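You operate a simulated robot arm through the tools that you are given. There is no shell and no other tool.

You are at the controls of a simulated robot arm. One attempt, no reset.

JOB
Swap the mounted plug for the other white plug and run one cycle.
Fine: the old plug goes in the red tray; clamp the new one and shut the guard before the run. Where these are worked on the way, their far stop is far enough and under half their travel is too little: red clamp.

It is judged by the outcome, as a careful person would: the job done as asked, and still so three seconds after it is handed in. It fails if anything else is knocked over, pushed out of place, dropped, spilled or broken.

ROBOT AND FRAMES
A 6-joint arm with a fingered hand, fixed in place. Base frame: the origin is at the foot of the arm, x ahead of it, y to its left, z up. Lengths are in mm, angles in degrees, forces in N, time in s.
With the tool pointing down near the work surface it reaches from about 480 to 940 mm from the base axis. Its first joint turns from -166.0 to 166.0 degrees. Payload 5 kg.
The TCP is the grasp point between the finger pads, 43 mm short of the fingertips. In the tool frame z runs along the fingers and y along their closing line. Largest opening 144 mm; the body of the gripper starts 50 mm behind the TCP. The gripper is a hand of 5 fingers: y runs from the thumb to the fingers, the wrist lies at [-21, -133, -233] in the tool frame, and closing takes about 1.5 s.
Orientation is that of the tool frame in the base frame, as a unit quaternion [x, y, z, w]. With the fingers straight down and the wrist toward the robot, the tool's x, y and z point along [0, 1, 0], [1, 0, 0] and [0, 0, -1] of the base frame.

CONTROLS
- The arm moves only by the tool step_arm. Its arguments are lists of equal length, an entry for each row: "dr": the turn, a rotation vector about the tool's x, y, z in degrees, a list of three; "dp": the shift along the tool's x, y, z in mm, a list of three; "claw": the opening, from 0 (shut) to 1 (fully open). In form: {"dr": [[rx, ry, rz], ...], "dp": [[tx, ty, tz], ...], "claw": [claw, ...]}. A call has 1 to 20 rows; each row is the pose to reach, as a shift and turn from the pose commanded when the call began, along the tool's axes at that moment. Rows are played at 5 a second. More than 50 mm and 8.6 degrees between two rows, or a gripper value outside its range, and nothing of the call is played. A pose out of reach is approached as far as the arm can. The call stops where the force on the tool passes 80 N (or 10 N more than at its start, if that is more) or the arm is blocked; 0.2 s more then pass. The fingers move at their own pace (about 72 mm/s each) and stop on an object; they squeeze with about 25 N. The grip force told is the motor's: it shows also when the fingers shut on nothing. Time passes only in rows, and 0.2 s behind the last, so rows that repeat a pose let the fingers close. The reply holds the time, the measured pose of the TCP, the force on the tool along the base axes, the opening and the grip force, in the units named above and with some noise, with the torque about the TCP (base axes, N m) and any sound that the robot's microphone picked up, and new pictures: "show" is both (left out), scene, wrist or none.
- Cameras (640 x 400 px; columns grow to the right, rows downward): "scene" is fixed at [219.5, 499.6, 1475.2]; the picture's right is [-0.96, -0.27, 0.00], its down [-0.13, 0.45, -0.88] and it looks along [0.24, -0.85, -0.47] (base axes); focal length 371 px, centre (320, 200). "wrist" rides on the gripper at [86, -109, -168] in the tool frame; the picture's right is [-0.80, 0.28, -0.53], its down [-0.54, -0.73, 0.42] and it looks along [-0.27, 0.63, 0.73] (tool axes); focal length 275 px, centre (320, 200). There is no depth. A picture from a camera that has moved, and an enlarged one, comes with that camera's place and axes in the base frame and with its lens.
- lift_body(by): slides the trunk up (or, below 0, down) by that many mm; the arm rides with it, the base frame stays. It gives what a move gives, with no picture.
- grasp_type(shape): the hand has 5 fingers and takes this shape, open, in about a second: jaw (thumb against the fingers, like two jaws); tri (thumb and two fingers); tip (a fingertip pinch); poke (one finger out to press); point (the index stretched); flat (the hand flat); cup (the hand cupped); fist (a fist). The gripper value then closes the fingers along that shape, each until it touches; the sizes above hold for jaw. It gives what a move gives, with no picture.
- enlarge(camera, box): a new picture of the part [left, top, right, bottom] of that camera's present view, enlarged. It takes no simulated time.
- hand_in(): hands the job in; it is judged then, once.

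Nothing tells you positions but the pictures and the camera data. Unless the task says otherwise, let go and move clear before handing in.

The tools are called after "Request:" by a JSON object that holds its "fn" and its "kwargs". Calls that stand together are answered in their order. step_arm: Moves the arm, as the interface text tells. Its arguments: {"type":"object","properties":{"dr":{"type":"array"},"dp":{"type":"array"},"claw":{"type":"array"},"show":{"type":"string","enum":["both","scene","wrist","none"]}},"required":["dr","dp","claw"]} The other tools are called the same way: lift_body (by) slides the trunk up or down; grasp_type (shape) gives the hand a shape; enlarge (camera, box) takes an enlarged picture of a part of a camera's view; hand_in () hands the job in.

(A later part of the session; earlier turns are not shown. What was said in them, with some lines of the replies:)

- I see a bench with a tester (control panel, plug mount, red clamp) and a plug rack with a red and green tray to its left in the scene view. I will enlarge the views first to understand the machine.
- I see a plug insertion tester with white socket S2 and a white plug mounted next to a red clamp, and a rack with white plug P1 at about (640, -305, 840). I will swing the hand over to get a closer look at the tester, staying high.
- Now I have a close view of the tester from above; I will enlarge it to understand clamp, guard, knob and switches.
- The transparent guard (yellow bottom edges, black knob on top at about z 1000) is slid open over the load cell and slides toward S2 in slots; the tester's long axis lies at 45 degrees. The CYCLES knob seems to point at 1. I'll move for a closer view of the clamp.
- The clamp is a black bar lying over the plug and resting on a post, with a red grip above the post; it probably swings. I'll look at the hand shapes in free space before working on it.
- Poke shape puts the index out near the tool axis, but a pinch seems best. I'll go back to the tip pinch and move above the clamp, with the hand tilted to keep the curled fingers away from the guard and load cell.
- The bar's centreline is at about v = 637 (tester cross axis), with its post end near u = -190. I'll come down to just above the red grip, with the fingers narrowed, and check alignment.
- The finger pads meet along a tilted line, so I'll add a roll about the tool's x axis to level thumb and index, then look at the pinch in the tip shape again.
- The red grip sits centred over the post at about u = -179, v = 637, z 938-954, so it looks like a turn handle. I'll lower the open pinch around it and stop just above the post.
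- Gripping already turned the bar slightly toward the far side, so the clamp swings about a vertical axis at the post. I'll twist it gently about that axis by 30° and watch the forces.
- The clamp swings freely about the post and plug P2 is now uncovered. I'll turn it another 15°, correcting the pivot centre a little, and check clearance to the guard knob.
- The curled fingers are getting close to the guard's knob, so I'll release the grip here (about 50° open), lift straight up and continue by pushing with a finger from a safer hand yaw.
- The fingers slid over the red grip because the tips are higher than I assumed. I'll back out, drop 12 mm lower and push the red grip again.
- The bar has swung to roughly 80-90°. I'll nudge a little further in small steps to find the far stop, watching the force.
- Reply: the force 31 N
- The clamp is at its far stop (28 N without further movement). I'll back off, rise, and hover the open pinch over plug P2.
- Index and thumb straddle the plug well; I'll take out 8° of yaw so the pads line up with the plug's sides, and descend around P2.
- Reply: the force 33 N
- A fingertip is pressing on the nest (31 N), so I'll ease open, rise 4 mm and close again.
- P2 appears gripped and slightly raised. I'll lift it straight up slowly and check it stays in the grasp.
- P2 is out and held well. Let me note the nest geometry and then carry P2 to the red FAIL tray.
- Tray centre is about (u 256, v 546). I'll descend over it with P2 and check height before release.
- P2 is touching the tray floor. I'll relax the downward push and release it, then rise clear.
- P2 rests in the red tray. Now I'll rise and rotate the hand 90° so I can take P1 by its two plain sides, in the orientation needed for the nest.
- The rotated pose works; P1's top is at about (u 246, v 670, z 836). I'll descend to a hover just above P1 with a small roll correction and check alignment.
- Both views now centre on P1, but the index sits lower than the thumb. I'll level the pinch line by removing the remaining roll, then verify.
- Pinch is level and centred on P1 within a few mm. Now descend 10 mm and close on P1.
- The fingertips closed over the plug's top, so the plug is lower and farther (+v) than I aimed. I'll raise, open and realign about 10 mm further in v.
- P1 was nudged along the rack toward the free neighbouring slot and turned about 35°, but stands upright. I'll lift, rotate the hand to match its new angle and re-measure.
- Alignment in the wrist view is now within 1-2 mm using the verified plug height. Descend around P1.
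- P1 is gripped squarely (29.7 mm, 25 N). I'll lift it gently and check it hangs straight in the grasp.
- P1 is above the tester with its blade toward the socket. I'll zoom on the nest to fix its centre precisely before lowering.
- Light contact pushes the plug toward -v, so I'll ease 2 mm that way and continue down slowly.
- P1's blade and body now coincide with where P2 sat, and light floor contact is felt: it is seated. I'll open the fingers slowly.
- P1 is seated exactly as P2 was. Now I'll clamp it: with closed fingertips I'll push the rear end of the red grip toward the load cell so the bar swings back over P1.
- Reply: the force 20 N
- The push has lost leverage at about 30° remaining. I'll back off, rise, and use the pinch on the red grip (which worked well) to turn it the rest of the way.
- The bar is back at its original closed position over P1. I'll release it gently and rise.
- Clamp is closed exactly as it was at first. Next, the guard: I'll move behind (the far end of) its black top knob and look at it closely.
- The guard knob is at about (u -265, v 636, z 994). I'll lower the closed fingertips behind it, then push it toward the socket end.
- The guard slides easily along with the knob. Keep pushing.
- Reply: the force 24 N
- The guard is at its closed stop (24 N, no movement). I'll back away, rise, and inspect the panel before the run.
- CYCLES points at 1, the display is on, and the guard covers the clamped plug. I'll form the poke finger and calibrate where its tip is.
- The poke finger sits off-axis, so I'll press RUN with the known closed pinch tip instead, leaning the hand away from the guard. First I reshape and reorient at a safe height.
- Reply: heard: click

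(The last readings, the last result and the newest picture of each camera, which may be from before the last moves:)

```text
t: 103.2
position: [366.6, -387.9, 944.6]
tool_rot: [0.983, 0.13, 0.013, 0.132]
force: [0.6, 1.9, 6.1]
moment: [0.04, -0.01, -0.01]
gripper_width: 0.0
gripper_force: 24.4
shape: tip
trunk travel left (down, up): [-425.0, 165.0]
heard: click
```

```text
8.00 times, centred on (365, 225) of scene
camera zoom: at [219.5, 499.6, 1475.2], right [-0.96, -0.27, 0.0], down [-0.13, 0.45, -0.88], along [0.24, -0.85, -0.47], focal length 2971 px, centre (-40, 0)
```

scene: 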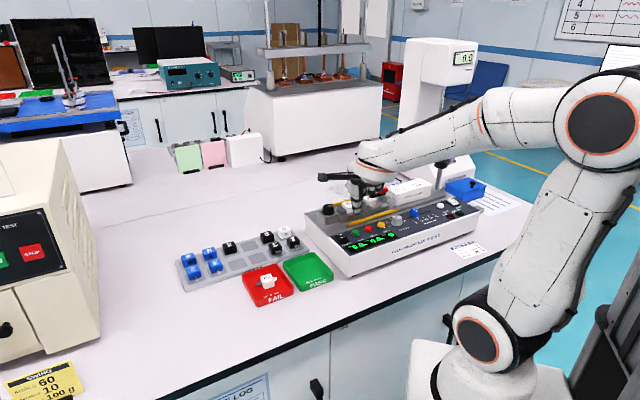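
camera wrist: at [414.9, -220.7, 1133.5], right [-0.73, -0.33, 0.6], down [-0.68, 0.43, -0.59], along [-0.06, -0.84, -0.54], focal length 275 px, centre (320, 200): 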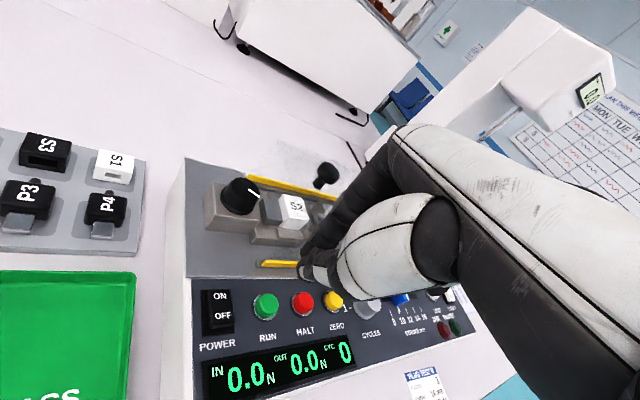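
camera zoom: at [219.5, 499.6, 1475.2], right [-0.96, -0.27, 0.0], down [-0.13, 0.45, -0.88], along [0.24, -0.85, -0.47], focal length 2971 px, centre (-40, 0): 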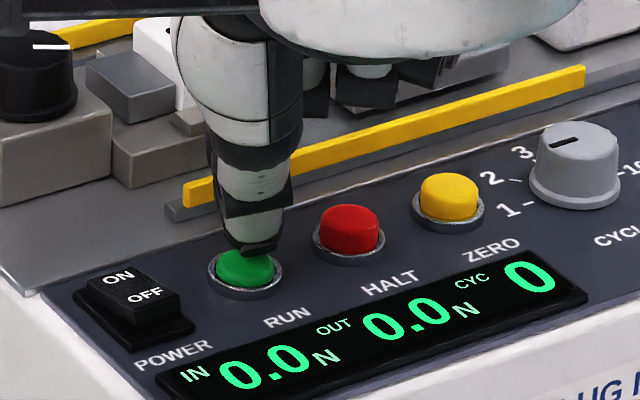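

A click was heard: RUN is pressed. I'll lift straight off and watch the cycle.

Request:
{"fn": "step_arm", "kwargs": {"dr": [[0, 0, 0], [0, 0, 0], [0, 0, 0]], "dp": [[0, 5.3, -19.4], [0, 10.6, -38.7], [0, 15.8, -58]], "claw": [0, 0, 0], "show": "none"}}

Request:
{"fn": "enlarge", "kwargs": {"camera": "scene", "box": [310, 160, 470, 260]}}

Request:
{"fn": "enlarge", "kwargs": {"camera": "wrist", "box": [170, 150, 400, 400]}}

```text
t: 104.0
position: [366.4, -388.6, 1004.7]
tool_rot: [0.983, 0.13, 0.012, 0.131]
force: [-0.1, 0.2, 0.3]
moment: [0.03, 0.01, -0.01]
gripper_width: 0.1
gripper_force: 25.3
shape: tip
trunk travel left (down, up): [-425.0, 165.0]
```

```text
4.00 times, centred on (390, 210) of scene
camera zoom: at [219.5, 499.6, 1475.2], right [-0.96, -0.27, 0.0], down [-0.13, 0.45, -0.88], along [0.24, -0.85, -0.47], focal length 1486 px, centre (40, 160)
```

zoom: 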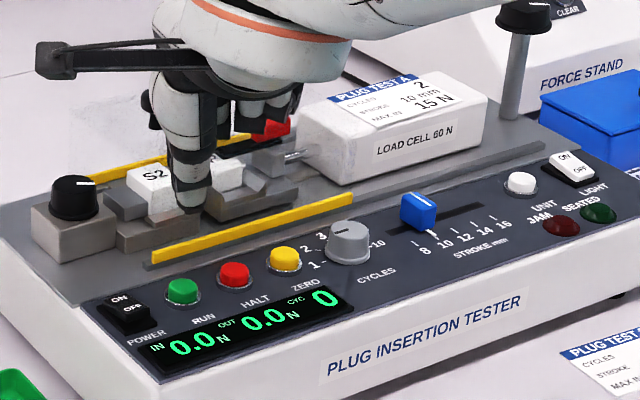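

```text
1.60 times, centred on (285, 275) of wrist
camera zoom: at [413.1, -224.0, 1137.5], right [-0.73, -0.33, 0.6], down [-0.68, 0.43, -0.59], along [-0.06, -0.84, -0.54], focal length 440 px, centre (376, 80)
```

zoom: 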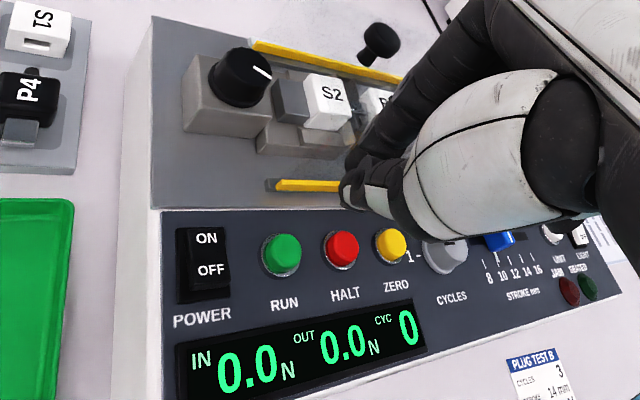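

The carriage is advancing toward the socket. I'll wait while watching.

Request:
{"fn": "step_arm", "kwargs": {"dr": [[0, 0, 0], [0, 0, 0], [0, 0, 0], [0, 0, 0], [0, 0, 0], [0, 0, 0], [0, 0, 0], [0, 0, 0]], "dp": [[0, 8, -30], [0, 16, -60], [0, 16, -60], [0, 16, -60], [0, 16, -60], [0, 16, -60], [0, 16, -60], [0, 16, -60]], "claw": [0, 0, 0, 0, 0, 0, 0, 0], "show": "none"}}

Request:
{"fn": "enlarge", "kwargs": {"camera": "scene", "box": [310, 160, 470, 260]}}

Request:
{"fn": "enlarge", "kwargs": {"camera": "wrist", "box": [170, 150, 400, 400]}}

```text
t: 105.8
position: [366.4, -389.9, 1066.1]
tool_rot: [0.983, 0.129, 0.012, 0.131]
force: [0.7, -0.4, 0.5]
moment: [0.01, 0.0, -0.01]
gripper_width: 0.1
gripper_force: 24.5
shape: tip
trunk travel left (down, up): [-425.0, 165.0]
```

```text
4.00 times, centred on (390, 210) of scene
camera zoom: at [219.5, 499.6, 1475.2], right [-0.96, -0.27, 0.0], down [-0.13, 0.45, -0.88], along [0.24, -0.85, -0.47], focal length 1486 px, centre (40, 160)
```

zoom: 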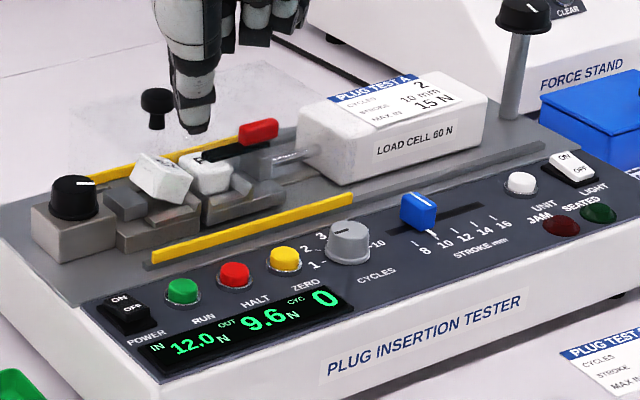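

```text
1.60 times, centred on (285, 275) of wrist
camera zoom: at [413.9, -223.7, 1199.7], right [-0.73, -0.33, 0.6], down [-0.68, 0.43, -0.59], along [-0.06, -0.84, -0.54], focal length 440 px, centre (376, 80)
```

zoom: 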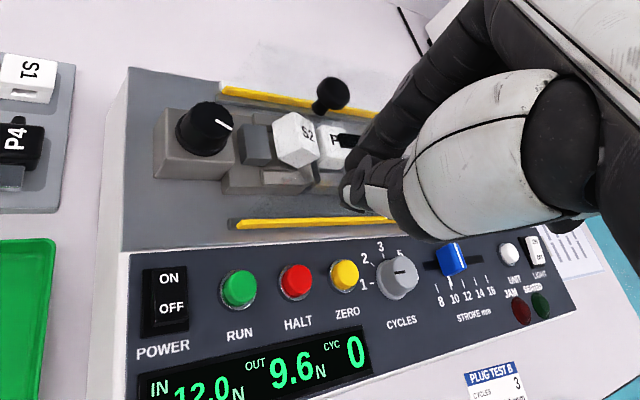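

Request:
{"fn": "enlarge", "kwargs": {"camera": "scene", "box": [320, 185, 390, 230]}}

Request:
{"fn": "enlarge", "kwargs": {"camera": "wrist", "box": [225, 150, 345, 240]}}

```text
8.89 times, centred on (355, 208) of scene
camera zoom: at [219.5, 499.6, 1475.2], right [-0.96, -0.27, 0.0], down [-0.13, 0.45, -0.88], along [0.24, -0.85, -0.47], focal length 3301 px, centre (9, 133)
```

zoom: 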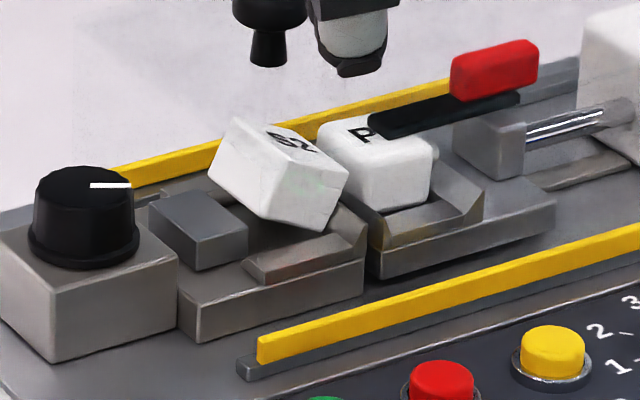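

```text
4.44 times, centred on (285, 195) of wrist
camera zoom: at [413.9, -223.7, 1199.7], right [-0.73, -0.33, 0.6], down [-0.68, 0.43, -0.59], along [-0.06, -0.84, -0.54], focal length 1224 px, centre (476, 222)
```

zoom: 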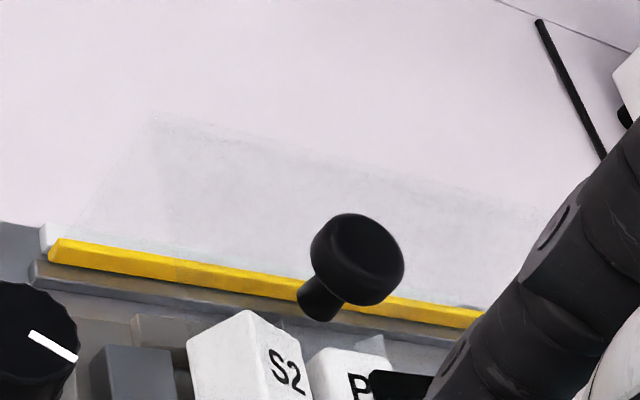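

Request:
{"fn": "step_arm", "kwargs": {"dr": [[0, 0, 0], [0, 0, 0], [0, 0, 0], [0, 0, 0], [0, 0, 0]], "dp": [[0, 0, 0], [0, 0, 0], [0, 0, 0], [0, 0, 0], [0, 0, 0]], "claw": [0, 0, 0, 0, 0], "show": "none"}}

Request:
{"fn": "enlarge", "kwargs": {"camera": "scene", "box": [320, 185, 390, 230]}}

Request:
{"fn": "enlarge", "kwargs": {"camera": "scene", "box": [310, 160, 470, 260]}}

```text
t: 107.0
position: [366.9, -389.1, 1066.5]
tool_rot: [0.983, 0.13, 0.013, 0.13]
force: [-0.6, 0.2, -0.3]
moment: [0.02, -0.03, 0.0]
gripper_width: 0.0
gripper_force: 24.9
shape: tip
trunk travel left (down, up): [-425.0, 165.0]
```

```text
8.89 times, centred on (355, 208) of scene
camera zoom: at [219.5, 499.6, 1475.2], right [-0.96, -0.27, 0.0], down [-0.13, 0.45, -0.88], along [0.24, -0.85, -0.47], focal length 3301 px, centre (9, 133)
```

zoom: 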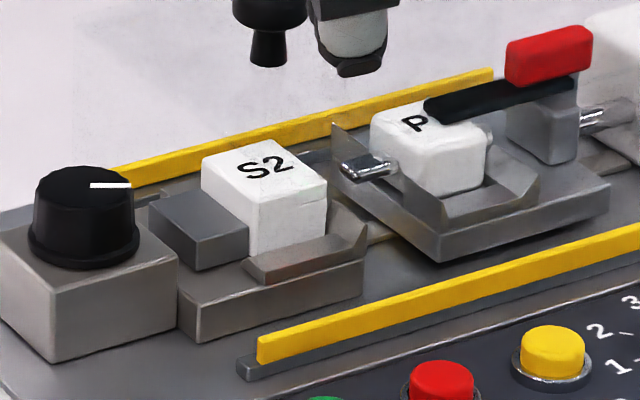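

```text
4.00 times, centred on (390, 210) of scene
camera zoom: at [219.5, 499.6, 1475.2], right [-0.96, -0.27, 0.0], down [-0.13, 0.45, -0.88], along [0.24, -0.85, -0.47], focal length 1486 px, centre (40, 160)
```

zoom: 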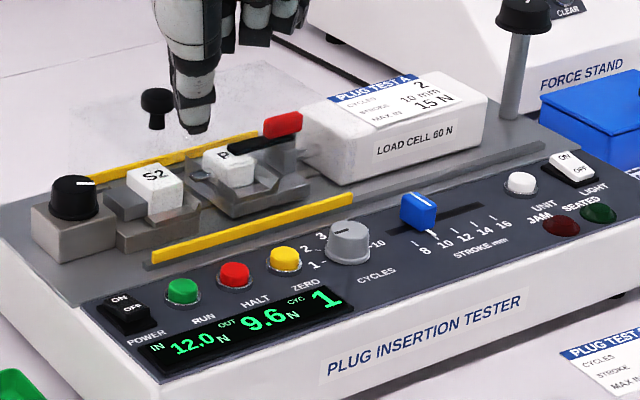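

The cycle counter shows 1 (IN 12.0 N, OUT 9.6 N) and S2 settled back flat. I'll move the arm well clear while the carriage finishes its return, then check everything.

Request:
{"fn": "step_arm", "kwargs": {"dr": [[0, 0, 0], [0, 0, 0], [0, 0, 0], [0, 0, 0], [0, 0, 0], [0, 0, 0], [0, 0, 0]], "dp": [[0, 8, -30], [0, 15, -55], [0, 0, -70], [0, -20, -80], [0, -40, -85], [0, -40, -85], [0, -40, -85]], "claw": [0, 0, 0, 0, 0, 0, 0]}}

Request:
{"fn": "enlarge", "kwargs": {"camera": "scene", "box": [310, 160, 470, 260]}}

Request:
{"fn": "enlarge", "kwargs": {"camera": "scene", "box": [320, 185, 390, 230]}}

Request:
{"fn": "enlarge", "kwargs": {"camera": "scene", "box": [170, 215, 340, 320]}}

```text
t: 108.8
position: [362.2, -332.7, 1102.7]
tool_rot: [0.985, 0.135, -0.017, 0.104]
force: [0.3, -0.7, -1.0]
moment: [-0.01, 0.01, 0.01]
gripper_width: 0.2
gripper_force: 24.5
shape: tip
trunk travel left (down, up): [-425.0, 165.0]
stopped in row 7: the arm was blocked; the commanded pose is now the measured one
camera wrist: at [417.4, -174.3, 1239.5], right [-0.69, -0.36, 0.63], down [-0.72, 0.45, -0.52], along [-0.09, -0.81, -0.57], focal length 275 px, centre (320, 200)
```

scene: 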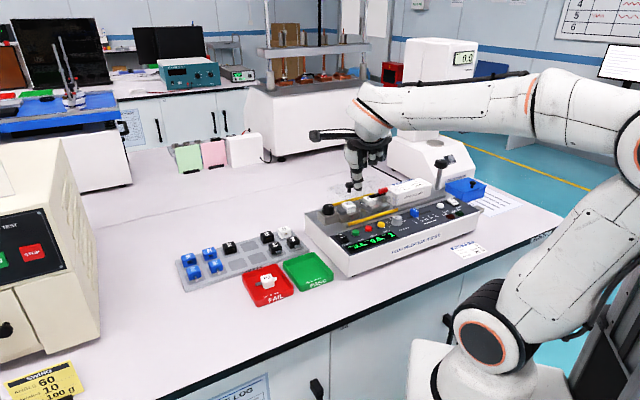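
wrist: 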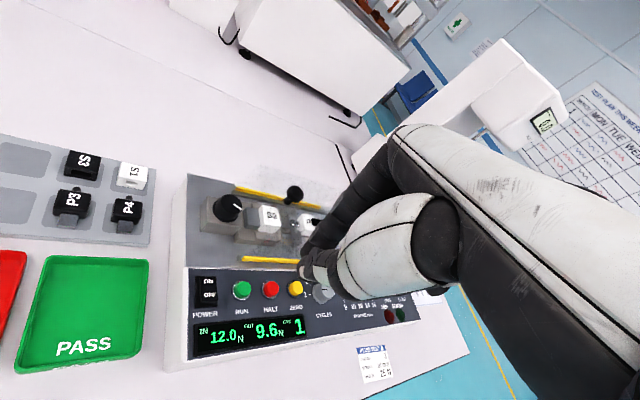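

```text
4.00 times, centred on (390, 210) of scene
camera zoom: at [219.5, 499.6, 1475.2], right [-0.96, -0.27, 0.0], down [-0.13, 0.45, -0.88], along [0.24, -0.85, -0.47], focal length 1486 px, centre (40, 160)
```

zoom: 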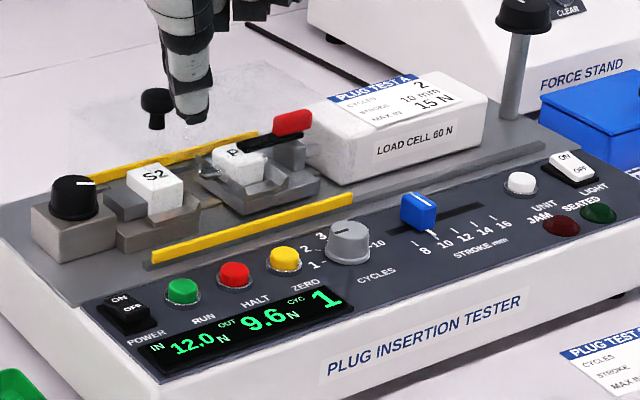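

```text
8.89 times, centred on (355, 208) of scene
camera zoom: at [219.5, 499.6, 1475.2], right [-0.96, -0.27, 0.0], down [-0.13, 0.45, -0.88], along [0.24, -0.85, -0.47], focal length 3301 px, centre (9, 133)
```

zoom: 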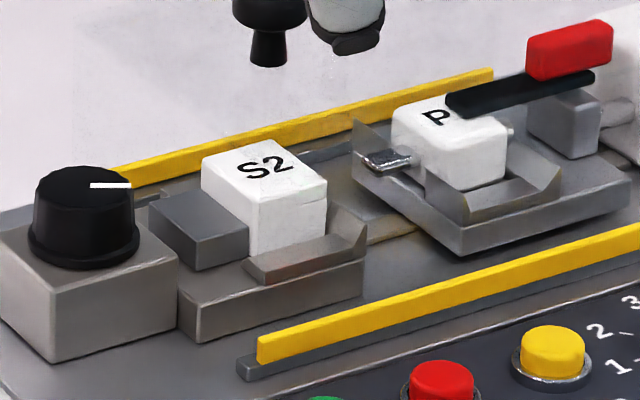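

```text
3.76 times, centred on (255, 268) of scene
camera zoom: at [219.5, 499.6, 1475.2], right [-0.96, -0.27, 0.0], down [-0.13, 0.45, -0.88], along [0.24, -0.85, -0.47], focal length 1398 px, centre (565, -54)
```

zoom: 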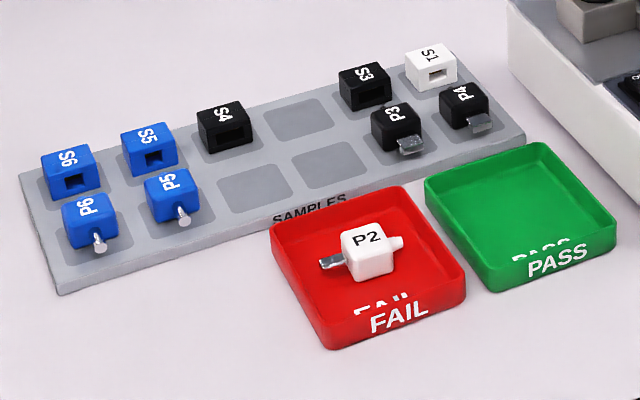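

All as asked: P2 in the red tray, P1 mounted and clamped, guard shut, counter at 1. I'll raise the trunk a bit so the hand is well clear, let some time pass, and do a final check.

Request:
{"fn": "lift_body", "kwargs": {"by": 80}}

Request:
{"fn": "step_arm", "kwargs": {"dr": [[0, 0, 0], [0, 0, 0], [0, 0, 0], [0, 0, 0], [0, 0, 0]], "dp": [[0, 0, 0], [0, 0, 0], [0, 0, 0], [0, 0, 0], [0, 0, 0]], "claw": [0.2, 0.2, 0.2, 0.2, 0.2]}}

Request:
{"fn": "enlarge", "kwargs": {"camera": "scene", "box": [310, 160, 470, 260]}}

```text
t: 110.0
position: [360.9, -332.5, 1182.4]
tool_rot: [0.985, 0.134, -0.019, 0.104]
force: [-0.7, -0.1, 0.1]
moment: [0.01, -0.02, 0.02]
gripper_width: 0.0
gripper_force: 24.7
shape: tip
trunk travel left (down, up): [-505.0, 85.0]
```

```text
t: 111.2
position: [362.9, -334.3, 1183.0]
tool_rot: [0.985, 0.133, -0.017, 0.105]
force: [-0.6, -0.3, 0.0]
moment: [-0.02, 0.0, -0.03]
gripper_width: 27.8
gripper_force: 0.0
shape: tip
trunk travel left (down, up): [-505.0, 85.0]
camera wrist: at [417.1, -174.7, 1319.6], right [-0.69, -0.36, 0.63], down [-0.72, 0.45, -0.53], along [-0.09, -0.81, -0.57], focal length 275 px, centre (320, 200)
```

scene: 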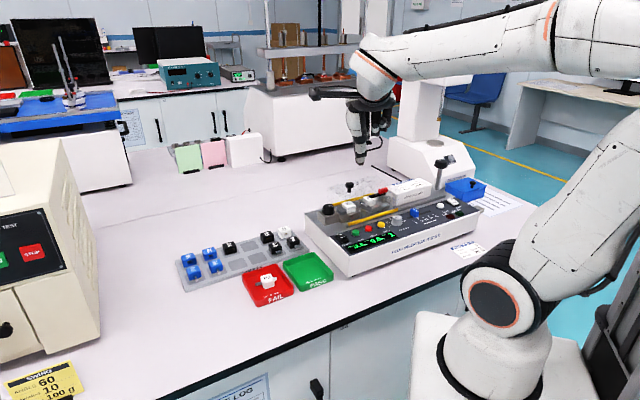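
wrist: 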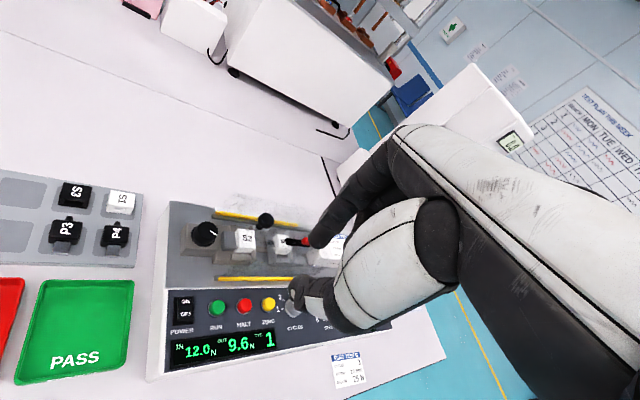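

```text
4.00 times, centred on (390, 210) of scene
camera zoom: at [219.5, 499.6, 1475.2], right [-0.96, -0.27, 0.0], down [-0.13, 0.45, -0.88], along [0.24, -0.85, -0.47], focal length 1486 px, centre (40, 160)
```

zoom: 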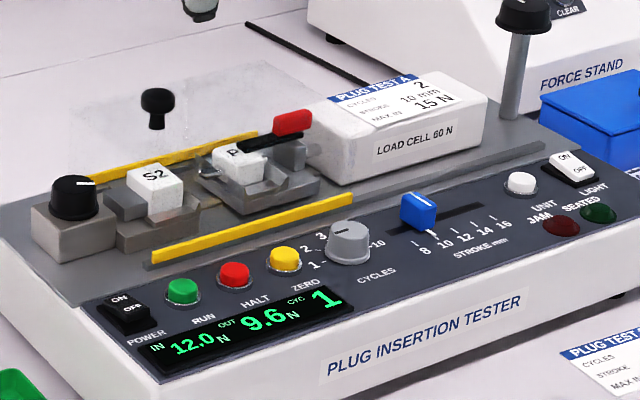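

The final check shows the old plug P2 lying in the red FAIL tray, and P1 seated in the nest with the red clamp closed over it. The guard is shut, the counter reads one cycle, and the arm is clear, so I'm handing in.

Request:
{"fn": "hand_in", "kwargs": {}}

```text
The job is handed in.
```

The plug swap and the single cycle are done, and the job is handed in. I haven't been told how it was judged.

- **Old plug:** P2 is lying flat in the red FAIL tray.
- **New plug:** P1, the other white plug, sits in the mount where P2 was. I opened the red clamp to its far stop to change plugs, then turned it fully back over P1.
- **Guard:** it was slid shut to its stop before the run.
- **Run:** CYCLES was already on 1, so I pressed RUN once. The display shows 1 cycle, 12.0 N in and 9.6 N out, and the JAM lamp stayed off.

Two other things happened on the way:

- **P1 pushed on the rack:** my first try at gripping it slid it along to the next slot and turned it. It stayed upright, and I picked it up from there.
- **S2 tipped during the cycle:** the mounted socket lifted in its holder as the plug went in and out, then dropped back flat in its original place. It may be held loosely, so check it before another run.
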